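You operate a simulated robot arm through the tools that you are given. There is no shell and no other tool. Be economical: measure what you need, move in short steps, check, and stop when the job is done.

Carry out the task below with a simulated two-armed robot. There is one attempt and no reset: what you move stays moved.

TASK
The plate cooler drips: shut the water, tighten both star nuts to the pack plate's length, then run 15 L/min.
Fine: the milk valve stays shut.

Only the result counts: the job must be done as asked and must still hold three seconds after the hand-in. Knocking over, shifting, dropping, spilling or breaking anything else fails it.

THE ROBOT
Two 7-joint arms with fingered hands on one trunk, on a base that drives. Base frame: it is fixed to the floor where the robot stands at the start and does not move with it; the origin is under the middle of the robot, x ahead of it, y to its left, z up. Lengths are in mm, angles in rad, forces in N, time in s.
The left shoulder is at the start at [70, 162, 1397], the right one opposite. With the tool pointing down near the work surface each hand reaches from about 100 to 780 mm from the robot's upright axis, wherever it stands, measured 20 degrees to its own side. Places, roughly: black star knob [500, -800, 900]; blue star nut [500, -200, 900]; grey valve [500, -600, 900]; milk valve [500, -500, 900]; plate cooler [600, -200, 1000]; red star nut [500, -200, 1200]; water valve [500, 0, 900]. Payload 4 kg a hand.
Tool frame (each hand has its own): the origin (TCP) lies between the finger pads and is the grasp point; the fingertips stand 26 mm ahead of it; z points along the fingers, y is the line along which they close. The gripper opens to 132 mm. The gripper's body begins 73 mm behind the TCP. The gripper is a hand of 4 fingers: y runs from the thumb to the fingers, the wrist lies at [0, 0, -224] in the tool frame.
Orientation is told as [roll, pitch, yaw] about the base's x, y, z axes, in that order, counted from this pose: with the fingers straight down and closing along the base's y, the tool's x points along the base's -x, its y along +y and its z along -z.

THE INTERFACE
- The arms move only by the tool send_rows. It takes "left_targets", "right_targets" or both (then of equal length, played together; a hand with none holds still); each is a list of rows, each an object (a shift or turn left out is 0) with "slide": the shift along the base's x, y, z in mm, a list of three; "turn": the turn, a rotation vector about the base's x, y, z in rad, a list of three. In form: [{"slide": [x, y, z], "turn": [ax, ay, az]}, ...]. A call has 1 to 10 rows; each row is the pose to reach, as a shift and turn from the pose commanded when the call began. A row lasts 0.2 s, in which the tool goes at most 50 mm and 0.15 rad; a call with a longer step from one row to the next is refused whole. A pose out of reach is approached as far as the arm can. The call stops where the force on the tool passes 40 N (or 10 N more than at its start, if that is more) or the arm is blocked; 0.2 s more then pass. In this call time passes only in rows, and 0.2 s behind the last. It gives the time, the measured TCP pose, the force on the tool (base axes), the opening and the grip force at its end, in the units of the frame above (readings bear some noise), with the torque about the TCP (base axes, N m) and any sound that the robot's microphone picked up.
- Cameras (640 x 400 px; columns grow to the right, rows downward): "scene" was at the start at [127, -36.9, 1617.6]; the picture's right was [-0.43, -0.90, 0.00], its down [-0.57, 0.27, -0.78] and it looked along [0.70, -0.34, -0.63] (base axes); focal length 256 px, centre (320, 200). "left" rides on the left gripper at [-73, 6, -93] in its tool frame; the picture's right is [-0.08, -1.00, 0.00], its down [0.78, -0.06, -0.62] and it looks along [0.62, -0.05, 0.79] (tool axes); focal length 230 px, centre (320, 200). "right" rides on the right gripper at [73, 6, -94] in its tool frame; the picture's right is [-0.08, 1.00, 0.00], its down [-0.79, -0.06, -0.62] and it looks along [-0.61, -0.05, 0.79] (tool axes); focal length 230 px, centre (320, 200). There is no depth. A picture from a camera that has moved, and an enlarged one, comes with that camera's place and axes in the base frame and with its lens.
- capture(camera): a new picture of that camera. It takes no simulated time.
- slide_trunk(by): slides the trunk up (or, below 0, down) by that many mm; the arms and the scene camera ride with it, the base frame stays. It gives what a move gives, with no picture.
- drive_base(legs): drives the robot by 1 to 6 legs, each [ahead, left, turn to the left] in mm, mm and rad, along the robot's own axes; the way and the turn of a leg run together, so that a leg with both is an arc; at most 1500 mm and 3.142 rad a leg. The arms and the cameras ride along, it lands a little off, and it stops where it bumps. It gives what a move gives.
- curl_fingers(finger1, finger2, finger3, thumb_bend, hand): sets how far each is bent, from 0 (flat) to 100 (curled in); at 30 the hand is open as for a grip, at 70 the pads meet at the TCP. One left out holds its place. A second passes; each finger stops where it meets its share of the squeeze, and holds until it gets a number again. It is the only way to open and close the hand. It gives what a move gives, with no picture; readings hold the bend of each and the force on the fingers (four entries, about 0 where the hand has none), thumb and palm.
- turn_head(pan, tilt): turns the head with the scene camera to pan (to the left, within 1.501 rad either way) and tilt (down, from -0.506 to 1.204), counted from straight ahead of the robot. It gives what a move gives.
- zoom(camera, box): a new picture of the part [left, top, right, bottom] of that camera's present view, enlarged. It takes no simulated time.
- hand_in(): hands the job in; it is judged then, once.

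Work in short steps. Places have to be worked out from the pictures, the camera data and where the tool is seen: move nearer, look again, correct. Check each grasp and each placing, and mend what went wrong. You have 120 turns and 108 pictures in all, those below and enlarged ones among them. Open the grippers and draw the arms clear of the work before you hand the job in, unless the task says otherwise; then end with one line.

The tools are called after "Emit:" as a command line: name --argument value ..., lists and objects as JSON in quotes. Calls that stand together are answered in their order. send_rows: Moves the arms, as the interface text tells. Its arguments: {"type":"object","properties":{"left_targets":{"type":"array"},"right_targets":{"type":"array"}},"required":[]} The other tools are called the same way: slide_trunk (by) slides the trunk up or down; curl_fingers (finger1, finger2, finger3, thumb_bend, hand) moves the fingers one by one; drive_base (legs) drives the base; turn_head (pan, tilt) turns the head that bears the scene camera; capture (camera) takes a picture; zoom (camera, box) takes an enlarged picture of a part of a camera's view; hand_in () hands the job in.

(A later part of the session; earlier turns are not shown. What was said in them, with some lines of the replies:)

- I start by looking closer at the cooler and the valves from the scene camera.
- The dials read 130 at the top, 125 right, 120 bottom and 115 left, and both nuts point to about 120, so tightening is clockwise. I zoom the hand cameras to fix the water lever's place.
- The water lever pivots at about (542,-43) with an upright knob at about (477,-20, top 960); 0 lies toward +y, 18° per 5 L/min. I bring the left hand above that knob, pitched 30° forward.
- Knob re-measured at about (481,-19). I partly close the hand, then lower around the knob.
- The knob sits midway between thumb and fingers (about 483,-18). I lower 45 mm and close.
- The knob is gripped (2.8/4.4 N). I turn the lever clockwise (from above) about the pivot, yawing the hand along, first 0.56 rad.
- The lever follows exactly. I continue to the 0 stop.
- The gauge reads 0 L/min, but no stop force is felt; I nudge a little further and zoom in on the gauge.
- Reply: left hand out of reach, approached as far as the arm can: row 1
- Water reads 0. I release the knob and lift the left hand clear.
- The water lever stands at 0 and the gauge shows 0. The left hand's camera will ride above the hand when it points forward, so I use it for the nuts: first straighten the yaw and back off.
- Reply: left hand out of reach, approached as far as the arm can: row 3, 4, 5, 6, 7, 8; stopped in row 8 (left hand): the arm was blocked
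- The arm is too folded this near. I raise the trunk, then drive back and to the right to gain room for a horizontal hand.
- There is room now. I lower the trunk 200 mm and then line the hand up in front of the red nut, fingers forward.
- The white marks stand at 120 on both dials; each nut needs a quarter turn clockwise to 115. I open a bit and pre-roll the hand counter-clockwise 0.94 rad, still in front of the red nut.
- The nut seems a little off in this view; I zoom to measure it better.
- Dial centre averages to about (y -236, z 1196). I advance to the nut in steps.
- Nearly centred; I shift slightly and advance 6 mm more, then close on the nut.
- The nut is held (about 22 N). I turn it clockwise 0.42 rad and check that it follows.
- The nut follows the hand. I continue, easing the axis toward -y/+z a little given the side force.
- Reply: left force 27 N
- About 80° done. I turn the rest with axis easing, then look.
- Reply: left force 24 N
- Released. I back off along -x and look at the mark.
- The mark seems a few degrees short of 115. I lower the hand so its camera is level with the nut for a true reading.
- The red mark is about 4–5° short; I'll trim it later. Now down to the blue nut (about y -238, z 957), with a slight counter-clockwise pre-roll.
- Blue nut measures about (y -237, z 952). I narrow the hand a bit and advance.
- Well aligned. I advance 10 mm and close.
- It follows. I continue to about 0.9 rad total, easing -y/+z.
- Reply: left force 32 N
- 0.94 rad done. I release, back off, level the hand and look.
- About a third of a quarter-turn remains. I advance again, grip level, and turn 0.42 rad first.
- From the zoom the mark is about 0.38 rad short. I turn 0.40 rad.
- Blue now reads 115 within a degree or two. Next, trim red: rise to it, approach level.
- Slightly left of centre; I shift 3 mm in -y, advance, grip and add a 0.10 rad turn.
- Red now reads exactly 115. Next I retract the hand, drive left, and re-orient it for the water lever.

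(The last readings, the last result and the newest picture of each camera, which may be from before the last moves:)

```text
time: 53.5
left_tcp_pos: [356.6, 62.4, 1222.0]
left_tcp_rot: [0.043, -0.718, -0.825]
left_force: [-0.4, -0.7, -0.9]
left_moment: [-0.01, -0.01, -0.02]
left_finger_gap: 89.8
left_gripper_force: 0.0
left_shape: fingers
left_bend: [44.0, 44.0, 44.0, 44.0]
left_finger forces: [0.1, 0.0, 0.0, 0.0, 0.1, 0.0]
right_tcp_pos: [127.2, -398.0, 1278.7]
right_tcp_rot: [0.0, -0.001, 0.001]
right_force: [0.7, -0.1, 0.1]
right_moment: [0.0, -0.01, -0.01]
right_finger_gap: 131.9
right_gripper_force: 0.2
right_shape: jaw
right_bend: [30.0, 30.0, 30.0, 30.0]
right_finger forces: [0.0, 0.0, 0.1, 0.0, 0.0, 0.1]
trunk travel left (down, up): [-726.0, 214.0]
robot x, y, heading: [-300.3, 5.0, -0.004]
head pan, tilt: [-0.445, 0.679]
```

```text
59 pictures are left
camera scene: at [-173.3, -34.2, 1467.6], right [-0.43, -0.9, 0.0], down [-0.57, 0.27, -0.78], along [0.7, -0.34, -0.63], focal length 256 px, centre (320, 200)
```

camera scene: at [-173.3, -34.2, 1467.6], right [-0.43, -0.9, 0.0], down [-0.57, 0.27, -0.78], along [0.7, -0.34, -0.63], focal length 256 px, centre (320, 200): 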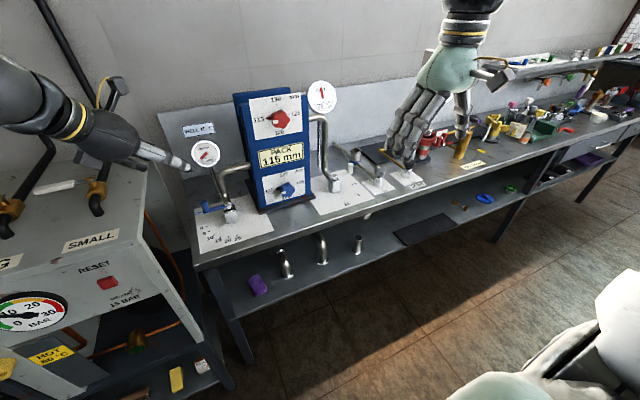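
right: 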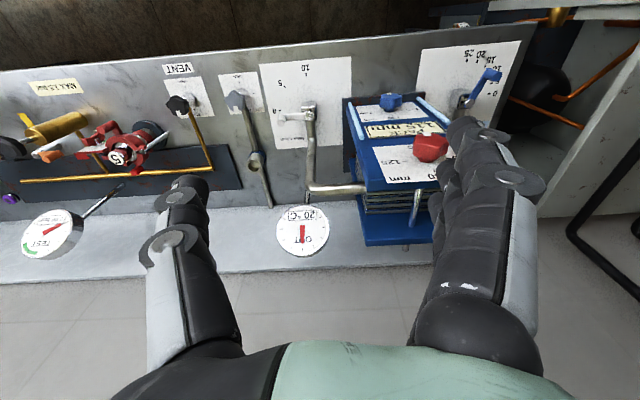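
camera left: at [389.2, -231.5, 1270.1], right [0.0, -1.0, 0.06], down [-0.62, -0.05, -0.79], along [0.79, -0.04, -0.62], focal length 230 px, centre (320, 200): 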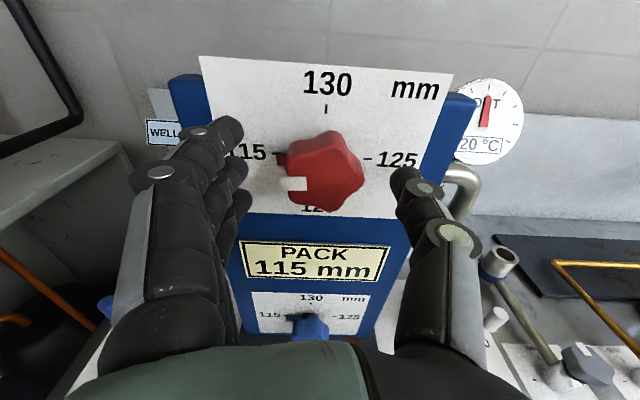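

Clear. I move the hand to above the lever knob at about (546,28).

Emit:
send_rows --left_targets '[{"slide": [40, -7, -20]}, {"slide": [80, -14, -40]}, {"slide": [120, -21, -65]}, {"slide": [155, -28, -95]}, {"slide": [186, -33, -130]}, {"slide": [186, -33, -160]}]'

Emit:
capture --camera "left"

Emit:
capture --camera "scene"

```text
time: 54.9
left_tcp_pos: [542.3, 28.1, 1062.1]
left_tcp_rot: [0.045, -0.722, -0.821]
left_force: [-0.3, 1.2, 0.3]
left_moment: [-0.03, 0.0, -0.02]
left_finger_gap: 90.0
left_gripper_force: 0.0
left_shape: fingers
left_bend: [44.0, 44.0, 44.0, 44.0]
left_finger forces: [0.0, 0.0, 0.1, 0.1, 0.1, 0.0]
right_tcp_pos: [126.1, -398.1, 1277.4]
right_tcp_rot: [0.0, 0.0, 0.0]
right_force: [0.8, -0.1, -0.5]
right_moment: [-0.01, 0.03, 0.01]
right_finger_gap: 131.9
right_gripper_force: 0.0
right_shape: jaw
right_bend: [30.0, 30.0, 30.0, 30.0]
right_finger forces: [0.1, 0.0, 0.0, 0.0, 0.1, 0.0]
trunk travel left (down, up): [-726.0, 214.0]
robot x, y, heading: [-300.1, 3.7, 0.002]
head pan, tilt: [-0.445, 0.679]
```

```text
58 pictures are left
camera left: at [539.1, 35.8, 1181.3], right [-0.67, -0.74, 0.02], down [-0.74, 0.67, -0.06], along [0.03, -0.05, -1.0], focal length 230 px, centre (320, 200)
```

left: 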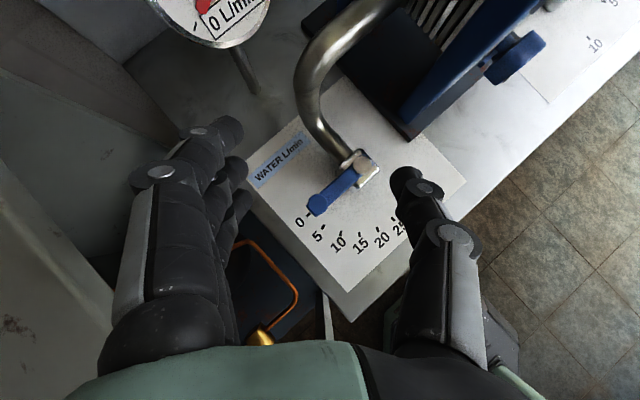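

```text
57 pictures are left
camera scene: at [-173.9, -33.9, 1467.8], right [-0.43, -0.9, 0.0], down [-0.57, 0.27, -0.78], along [0.7, -0.34, -0.63], focal length 256 px, centre (320, 200)
```

scene: 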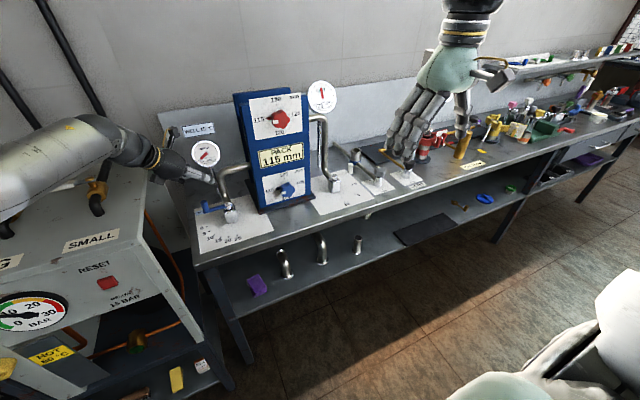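

The knob is at about (546,29). I narrow the hand and descend onto it, then close.

Emit:
curl_fingers --hand "left" --finger1 50 --finger2 50 --finger3 50 --thumb_bend 50

Emit:
send_rows --left_targets '[{"slide": [3, 1, -40]}, {"slide": [4, 1, -80]}, {"slide": [4, 1, -103]}]'

Emit:
capture --camera "left"

```text
time: 55.9
left_tcp_pos: [542.4, 28.8, 1061.4]
left_tcp_rot: [0.045, -0.719, -0.822]
left_force: [0.2, -0.8, -0.5]
left_moment: [-0.05, -0.02, 0.02]
left_finger_gap: 71.5
left_gripper_force: 0.1
left_shape: fingers
left_bend: [50.0, 50.0, 50.0, 50.0]
left_finger forces: [0.0, 0.0, 0.1, 0.0, 0.0, 0.0]
right_tcp_pos: [126.8, -398.4, 1276.9]
right_tcp_rot: [0.0, -0.001, -0.001]
right_force: [0.1, 0.3, -0.5]
right_moment: [-0.02, 0.0, -0.02]
right_finger_gap: 131.7
right_gripper_force: 0.2
right_shape: jaw
right_bend: [30.0, 30.0, 30.0, 30.0]
right_finger forces: [0.1, 0.1, 0.0, 0.0, 0.0, 0.0]
trunk travel left (down, up): [-726.0, 214.0]
robot x, y, heading: [-301.6, 2.8, 0.0]
head pan, tilt: [-0.445, 0.679]
```

```text
time: 56.7
left_tcp_pos: [548.0, 29.4, 958.0]
left_tcp_rot: [0.045, -0.718, -0.821]
left_force: [-0.1, -0.1, -0.4]
left_moment: [0.0, 0.01, -0.02]
left_finger_gap: 71.3
left_gripper_force: 0.0
left_shape: fingers
left_bend: [50.0, 50.0, 50.0, 50.0]
left_finger forces: [0.1, 0.1, 0.1, 0.0, 0.0, 0.0]
right_tcp_pos: [126.2, -399.0, 1277.8]
right_tcp_rot: [-0.001, -0.001, 0.0]
right_force: [0.4, -0.5, 0.4]
right_moment: [-0.01, 0.02, 0.01]
right_finger_gap: 131.7
right_gripper_force: 0.0
right_shape: jaw
right_bend: [30.0, 30.0, 30.0, 30.0]
right_finger forces: [0.1, 0.0, 0.1, 0.1, 0.0, 0.1]
trunk travel left (down, up): [-726.0, 214.0]
robot x, y, heading: [-302.3, 2.9, 0.004]
head pan, tilt: [-0.445, 0.679]
```

```text
56 pictures are left
camera left: at [543.3, 35.9, 1077.7], right [-0.67, -0.74, 0.02], down [-0.74, 0.67, -0.06], along [0.03, -0.05, -1.0], focal length 230 px, centre (320, 200)
```

left: 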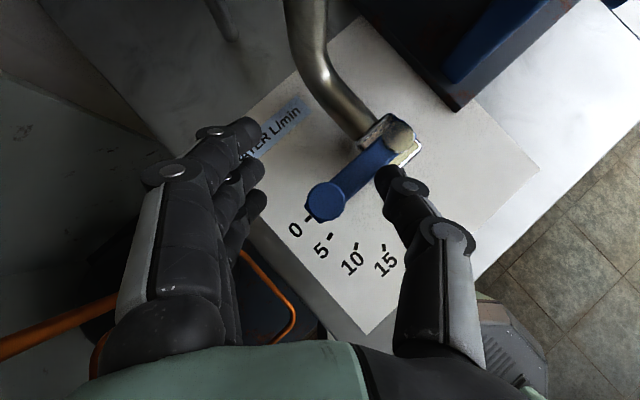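

Knob centred. I close on it.

Emit:
curl_fingers --hand "left" --finger1 70 --finger2 70 --finger3 70 --thumb_bend 70

Emit:
capture --camera "left"

```text
time: 57.7
left_tcp_pos: [546.7, 28.3, 958.5]
left_tcp_rot: [0.043, -0.72, -0.825]
left_force: [-0.7, -1.1, -1.0]
left_moment: [0.04, -0.02, -0.01]
left_finger_gap: 18.2
left_gripper_force: 4.3
left_shape: fingers
left_bend: [70.0, 70.0, 65.0, 68.0]
left_finger forces: [0.0, 0.0, 3.9, 0.0, 4.8, 0.0]
right_tcp_pos: [126.4, -398.2, 1277.7]
right_tcp_rot: [0.001, 0.0, 0.001]
right_force: [0.0, 0.5, -0.1]
right_moment: [-0.02, 0.03, -0.01]
right_finger_gap: 131.8
right_gripper_force: 0.0
right_shape: jaw
right_bend: [30.0, 30.0, 30.0, 30.0]
right_finger forces: [0.1, 0.1, 0.1, 0.0, 0.1, 0.0]
trunk travel left (down, up): [-726.0, 214.0]
robot x, y, heading: [-296.7, 3.5, -0.006]
head pan, tilt: [-0.445, 0.679]
```

```text
55 pictures are left
camera left: at [543.3, 35.7, 1077.6], right [-0.67, -0.74, 0.02], down [-0.74, 0.67, -0.06], along [0.03, -0.05, -1.0], focal length 230 px, centre (320, 200)
```

left: 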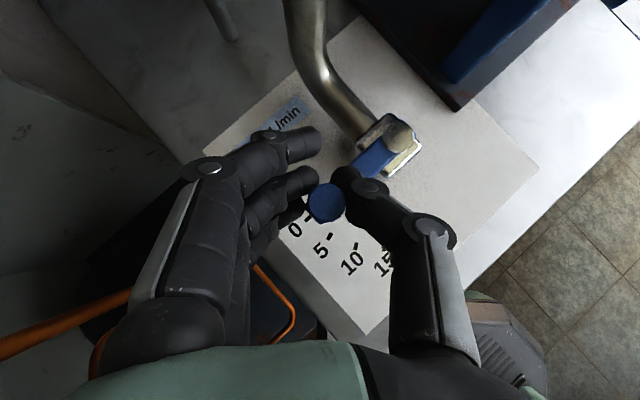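

Held by thumb and two fingers. I swing the lever open, first 0.56 rad, hand turning along.

Emit:
send_rows --left_targets '[{"slide": [-9.5, -0.7, 0], "turn": [0, 0, 0.14]}, {"slide": [-18.8, -2.6, 0], "turn": [0, 0, 0.28]}, {"slide": [-27.7, -5.9, 0], "turn": [0, 0, 0.42]}, {"slide": [-36.1, -10.4, 0], "turn": [0, 0, 0.56]}]'

Emit:
capture --camera "left"

Emit:
zoom --camera "scene" --box '[170, 120, 300, 270]'

```text
time: 58.7
left_tcp_pos: [508.4, 18.9, 958.9]
left_tcp_rot: [0.045, -0.719, -0.259]
left_force: [-0.2, 0.9, -0.5]
left_moment: [0.1, 0.03, -0.01]
left_finger_gap: 17.7
left_gripper_force: 4.4
left_shape: fingers
left_bend: [70.0, 70.0, 65.0, 68.0]
left_finger forces: [0.0, 0.0, 4.8, 0.1, 3.9, 0.1]
right_tcp_pos: [126.0, -399.8, 1278.0]
right_tcp_rot: [-0.002, 0.0, -0.002]
right_force: [0.3, -0.3, 0.4]
right_moment: [0.04, 0.06, -0.03]
right_finger_gap: 131.5
right_gripper_force: 0.1
right_shape: jaw
right_bend: [30.0, 30.0, 30.0, 30.0]
right_finger forces: [0.1, 0.0, 0.0, 0.0, 0.0, 0.0]
trunk travel left (down, up): [-726.0, 214.0]
robot x, y, heading: [-303.1, 1.2, -0.002]
head pan, tilt: [-0.445, 0.679]
```

```text
54 pictures are left
camera left: at [503.9, 23.0, 1077.8], right [-0.17, -0.99, 0.02], down [-0.98, 0.17, -0.06], along [0.05, -0.03, -1.0], focal length 230 px, centre (320, 200)
```

left: 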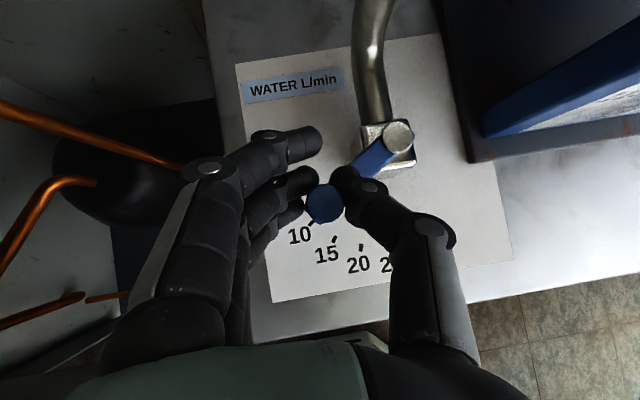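

```text
2.67 times, centred on (235, 195) of scene
camera zoom: at [-173.7, -35.9, 1467.6], right [-0.43, -0.9, 0.0], down [-0.57, 0.27, -0.78], along [0.7, -0.33, -0.63], focal length 684 px, centre (547, 213)
```

zoom: 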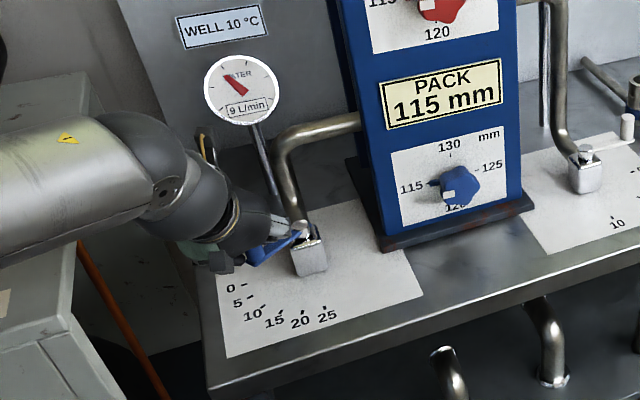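

The gauge reads 9 L/min at 0.56 rad, as expected. I turn another 0.38 rad for 15.

Emit:
send_rows --left_targets '[{"slide": [-7.7, -5.6, 0], "turn": [0, 0, 0.14]}, {"slide": [-13.6, -11.2, 0], "turn": [0, 0, 0.26]}, {"slide": [-18.8, -17.5, 0], "turn": [0, 0, 0.38]}]'

Emit:
zoom --camera "scene" --box '[180, 130, 240, 170]'

Emit:
capture --camera "left"

```text
time: 59.5
left_tcp_pos: [491.0, 1.6, 959.1]
left_tcp_rot: [0.045, -0.718, 0.119]
left_force: [-2.2, 0.7, 0.2]
left_moment: [0.15, 0.06, 0.01]
left_finger_gap: 16.7
left_gripper_force: 3.3
left_shape: fingers
left_bend: [70.0, 70.0, 66.0, 68.0]
left_finger forces: [0.0, 0.0, 4.4, 0.0, 2.7, 0.1]
right_tcp_pos: [127.0, -399.1, 1277.3]
right_tcp_rot: [0.002, 0.001, 0.0]
right_force: [0.2, 0.9, -0.9]
right_moment: [0.0, -0.01, 0.03]
right_finger_gap: 131.7
right_gripper_force: 0.0
right_shape: jaw
right_bend: [30.0, 30.0, 30.0, 30.0]
right_finger forces: [0.0, 0.1, 0.0, 0.0, 0.0, 0.0]
trunk travel left (down, up): [-726.0, 214.0]
robot x, y, heading: [-300.7, -0.2, 0.005]
head pan, tilt: [-0.445, 0.679]
```

```text
10.00 times, centred on (210, 150) of scene
camera zoom: at [-173.8, -35.8, 1467.6], right [-0.43, -0.9, 0.0], down [-0.57, 0.27, -0.78], along [0.7, -0.33, -0.63], focal length 2563 px, centre (1420, 700)
```

zoom: 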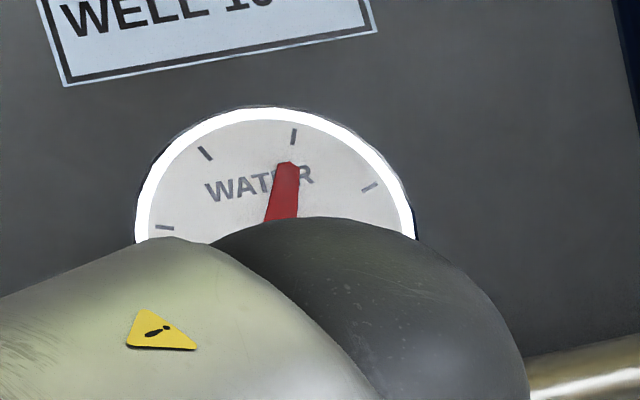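

```text
51 pictures are left
camera left: at [484.2, 2.4, 1078.3], right [0.21, -0.98, 0.02], down [-0.98, -0.21, -0.06], along [0.06, -0.01, -1.0], focal length 230 px, centre (320, 200)
```

left: 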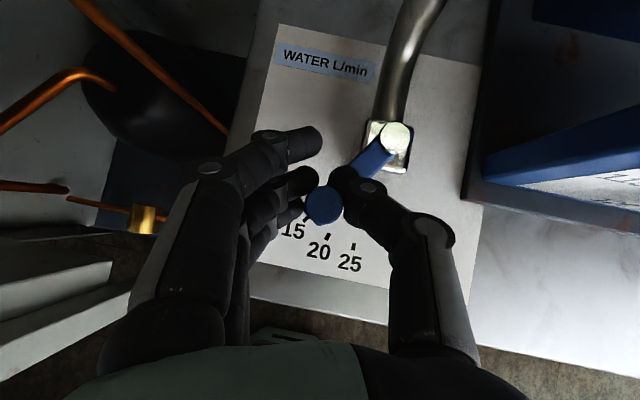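

The needle stands near 15 but the number is hidden. I release, lift off and read the gauge.

Emit:
curl_fingers --hand "left" --finger1 50 --finger2 50 --finger3 50 --thumb_bend 50

Emit:
send_rows --left_targets '[{"slide": [0, 0, 40]}, {"slide": [-10, 0, 85]}, {"slide": [-40, 10, 120]}, {"slide": [-80, 30, 140]}, {"slide": [-120, 50, 160]}]'

Emit:
capture --camera "scene"

Emit:
zoom --camera "left" --box '[260, 0, 520, 170]'

```text
time: 60.5
left_tcp_pos: [491.4, 2.3, 959.5]
left_tcp_rot: [0.046, -0.719, 0.118]
left_force: [0.8, 0.2, 0.0]
left_moment: [-0.01, -0.04, -0.01]
left_finger_gap: 69.9
left_gripper_force: 0.2
left_shape: fingers
left_bend: [50.0, 50.0, 50.0, 50.0]
left_finger forces: [0.1, 0.0, 0.1, 0.0, 0.0, 0.0]
right_tcp_pos: [126.3, -399.1, 1277.1]
right_tcp_rot: [-0.001, 0.0, 0.0]
right_force: [-0.4, -0.3, 0.6]
right_moment: [0.0, -0.01, 0.01]
right_finger_gap: 131.9
right_gripper_force: 0.1
right_shape: jaw
right_bend: [30.0, 30.0, 30.0, 30.0]
right_finger forces: [0.0, 0.1, 0.0, 0.0, 0.0, 0.0]
trunk travel left (down, up): [-726.0, 214.0]
robot x, y, heading: [-298.5, 1.5, -0.003]
head pan, tilt: [-0.445, 0.679]
```

```text
time: 61.7
left_tcp_pos: [367.3, 52.8, 1121.2]
left_tcp_rot: [0.042, -0.721, 0.118]
left_force: [-0.9, 0.0, 0.2]
left_moment: [-0.06, 0.01, -0.01]
left_finger_gap: 70.2
left_gripper_force: 0.1
left_shape: fingers
left_bend: [50.0, 50.0, 50.0, 50.0]
left_finger forces: [0.0, 0.0, 0.0, 0.0, 0.1, 0.1]
right_tcp_pos: [124.7, -398.9, 1279.7]
right_tcp_rot: [0.0, 0.0, -0.001]
right_force: [0.2, -0.1, 0.2]
right_moment: [-0.03, -0.02, 0.02]
right_finger_gap: 132.1
right_gripper_force: 0.1
right_shape: jaw
right_bend: [30.0, 30.0, 30.0, 30.0]
right_finger forces: [0.1, 0.0, 0.0, 0.0, 0.0, 0.0]
trunk travel left (down, up): [-726.0, 214.0]
robot x, y, heading: [-300.5, 2.0, 0.002]
head pan, tilt: [-0.445, 0.679]
```

```text
50 pictures are left
camera scene: at [-175.3, -33.9, 1467.8], right [-0.43, -0.9, 0.0], down [-0.57, 0.27, -0.78], along [0.7, -0.34, -0.63], focal length 256 px, centre (320, 200)
```

scene: 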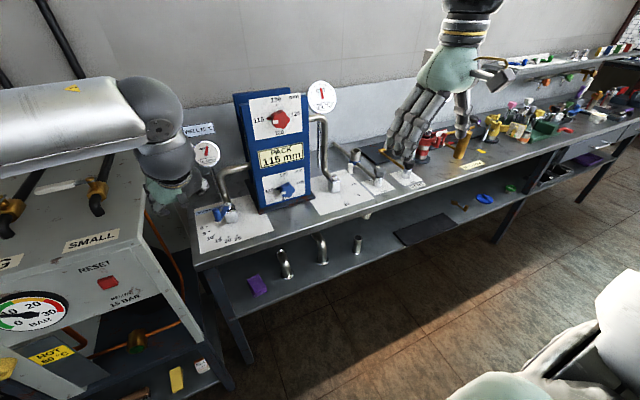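

```text
2.35 times, centred on (390, 85) of left
camera zoom: at [361.1, 53.6, 1239.9], right [0.2, -0.98, 0.02], down [-0.98, -0.21, -0.06], along [0.06, -0.01, -1.0], focal length 541 px, centre (155, 471)
```

zoom: 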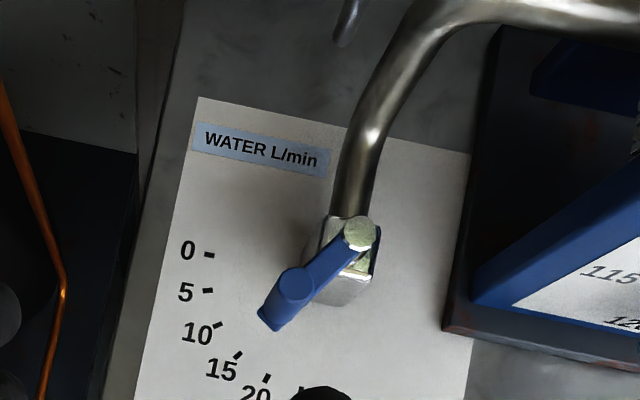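

I zoom in on the gauge and the cooler to read the final state.

Emit:
zoom --camera "scene" --box '[185, 130, 245, 170]'

Emit:
zoom --camera "scene" --box '[180, 80, 370, 250]'

```text
10.00 times, centred on (215, 150) of scene
camera zoom: at [-175.3, -33.9, 1467.8], right [-0.43, -0.9, 0.0], down [-0.57, 0.27, -0.78], along [0.7, -0.34, -0.63], focal length 2563 px, centre (1370, 700)
```

zoom: 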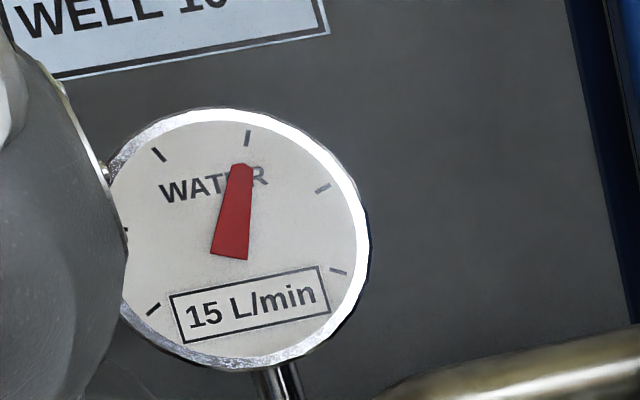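

```text
2.35 times, centred on (275, 165) of scene
camera zoom: at [-175.3, -33.9, 1467.8], right [-0.43, -0.9, 0.0], down [-0.57, 0.27, -0.78], along [0.7, -0.34, -0.63], focal length 603 px, centre (426, 282)
```

zoom: 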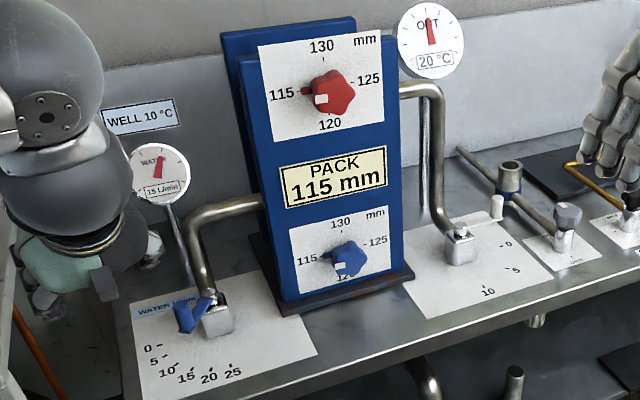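

The gauge reads 15 L/min, both nuts point to 115, and the milk lever is untouched at shut. I draw the left hand further back and open it.

Emit:
send_rows --left_targets '[{"slide": [-40, 0, 30]}, {"slide": [-80, 0, 60]}]'

Emit:
curl_fingers --hand "left" --finger1 30 --finger2 30 --finger3 30 --thumb_bend 30

Emit:
zoom --camera "scene" --box '[180, 80, 370, 250]'

```text
time: 62.3
left_tcp_pos: [286.1, 52.4, 1180.6]
left_tcp_rot: [0.045, -0.722, 0.118]
left_force: [-0.1, -0.4, -0.3]
left_moment: [0.02, 0.0, -0.02]
left_finger_gap: 70.0
left_gripper_force: 0.2
left_shape: fingers
left_bend: [50.0, 50.0, 50.0, 50.0]
left_finger forces: [0.1, 0.0, 0.1, 0.0, 0.1, 0.0]
right_tcp_pos: [122.7, -400.0, 1279.5]
right_tcp_rot: [0.0, -0.003, -0.001]
right_force: [-0.1, -0.5, -0.4]
right_moment: [-0.05, -0.04, 0.03]
right_finger_gap: 132.0
right_gripper_force: 0.1
right_shape: jaw
right_bend: [30.0, 30.0, 30.0, 30.0]
right_finger forces: [0.1, 0.1, 0.0, 0.0, 0.0, 0.0]
trunk travel left (down, up): [-726.0, 214.0]
robot x, y, heading: [-303.6, 1.5, 0.001]
head pan, tilt: [-0.445, 0.679]
```

```text
time: 63.3
left_tcp_pos: [291.0, 52.0, 1179.4]
left_tcp_rot: [0.046, -0.719, 0.118]
left_force: [0.0, 0.8, 0.4]
left_moment: [0.0, 0.0, 0.0]
left_finger_gap: 135.9
left_gripper_force: 0.1
left_shape: fingers
left_bend: [30.0, 30.0, 30.0, 30.0]
left_finger forces: [0.1, 0.0, 0.0, 0.0, 0.0, 0.1]
right_tcp_pos: [125.6, -398.9, 1278.0]
right_tcp_rot: [0.0, 0.001, -0.001]
right_force: [0.9, -0.8, 0.3]
right_moment: [0.01, 0.05, 0.0]
right_finger_gap: 131.8
right_gripper_force: 0.0
right_shape: jaw
right_bend: [30.0, 30.0, 30.0, 30.0]
right_finger forces: [0.1, 0.1, 0.1, 0.0, 0.0, 0.0]
trunk travel left (down, up): [-726.0, 214.0]
robot x, y, heading: [-300.6, 2.5, -0.001]
head pan, tilt: [-0.445, 0.679]
```

```text
2.35 times, centred on (275, 165) of scene
camera zoom: at [-173.6, -35.1, 1467.6], right [-0.43, -0.9, 0.0], down [-0.57, 0.27, -0.78], along [0.7, -0.34, -0.63], focal length 603 px, centre (426, 282)
```

zoom: 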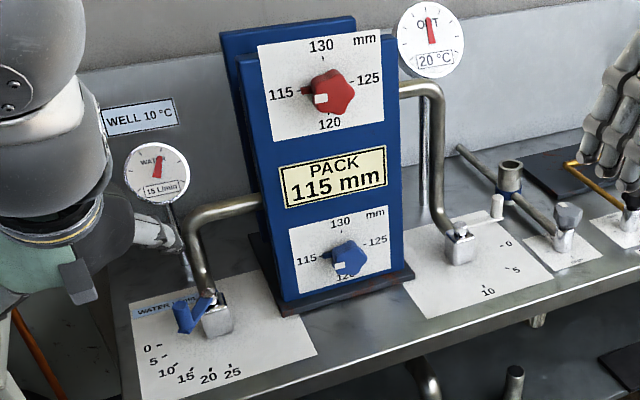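

All is stable: 15 L/min, both nuts at 115, milk shut, and the arms are clear. I hand in.

Emit:
hand_in

```text
The job is handed in.
```

I shut the water (gauge at 0), tightened both star nuts to 115 mm, and set the water to 15 L/min on the gauge. The milk valve was not touched and stays shut; no drip was visible in the pictures before or after, so I couldn't confirm it has stopped.
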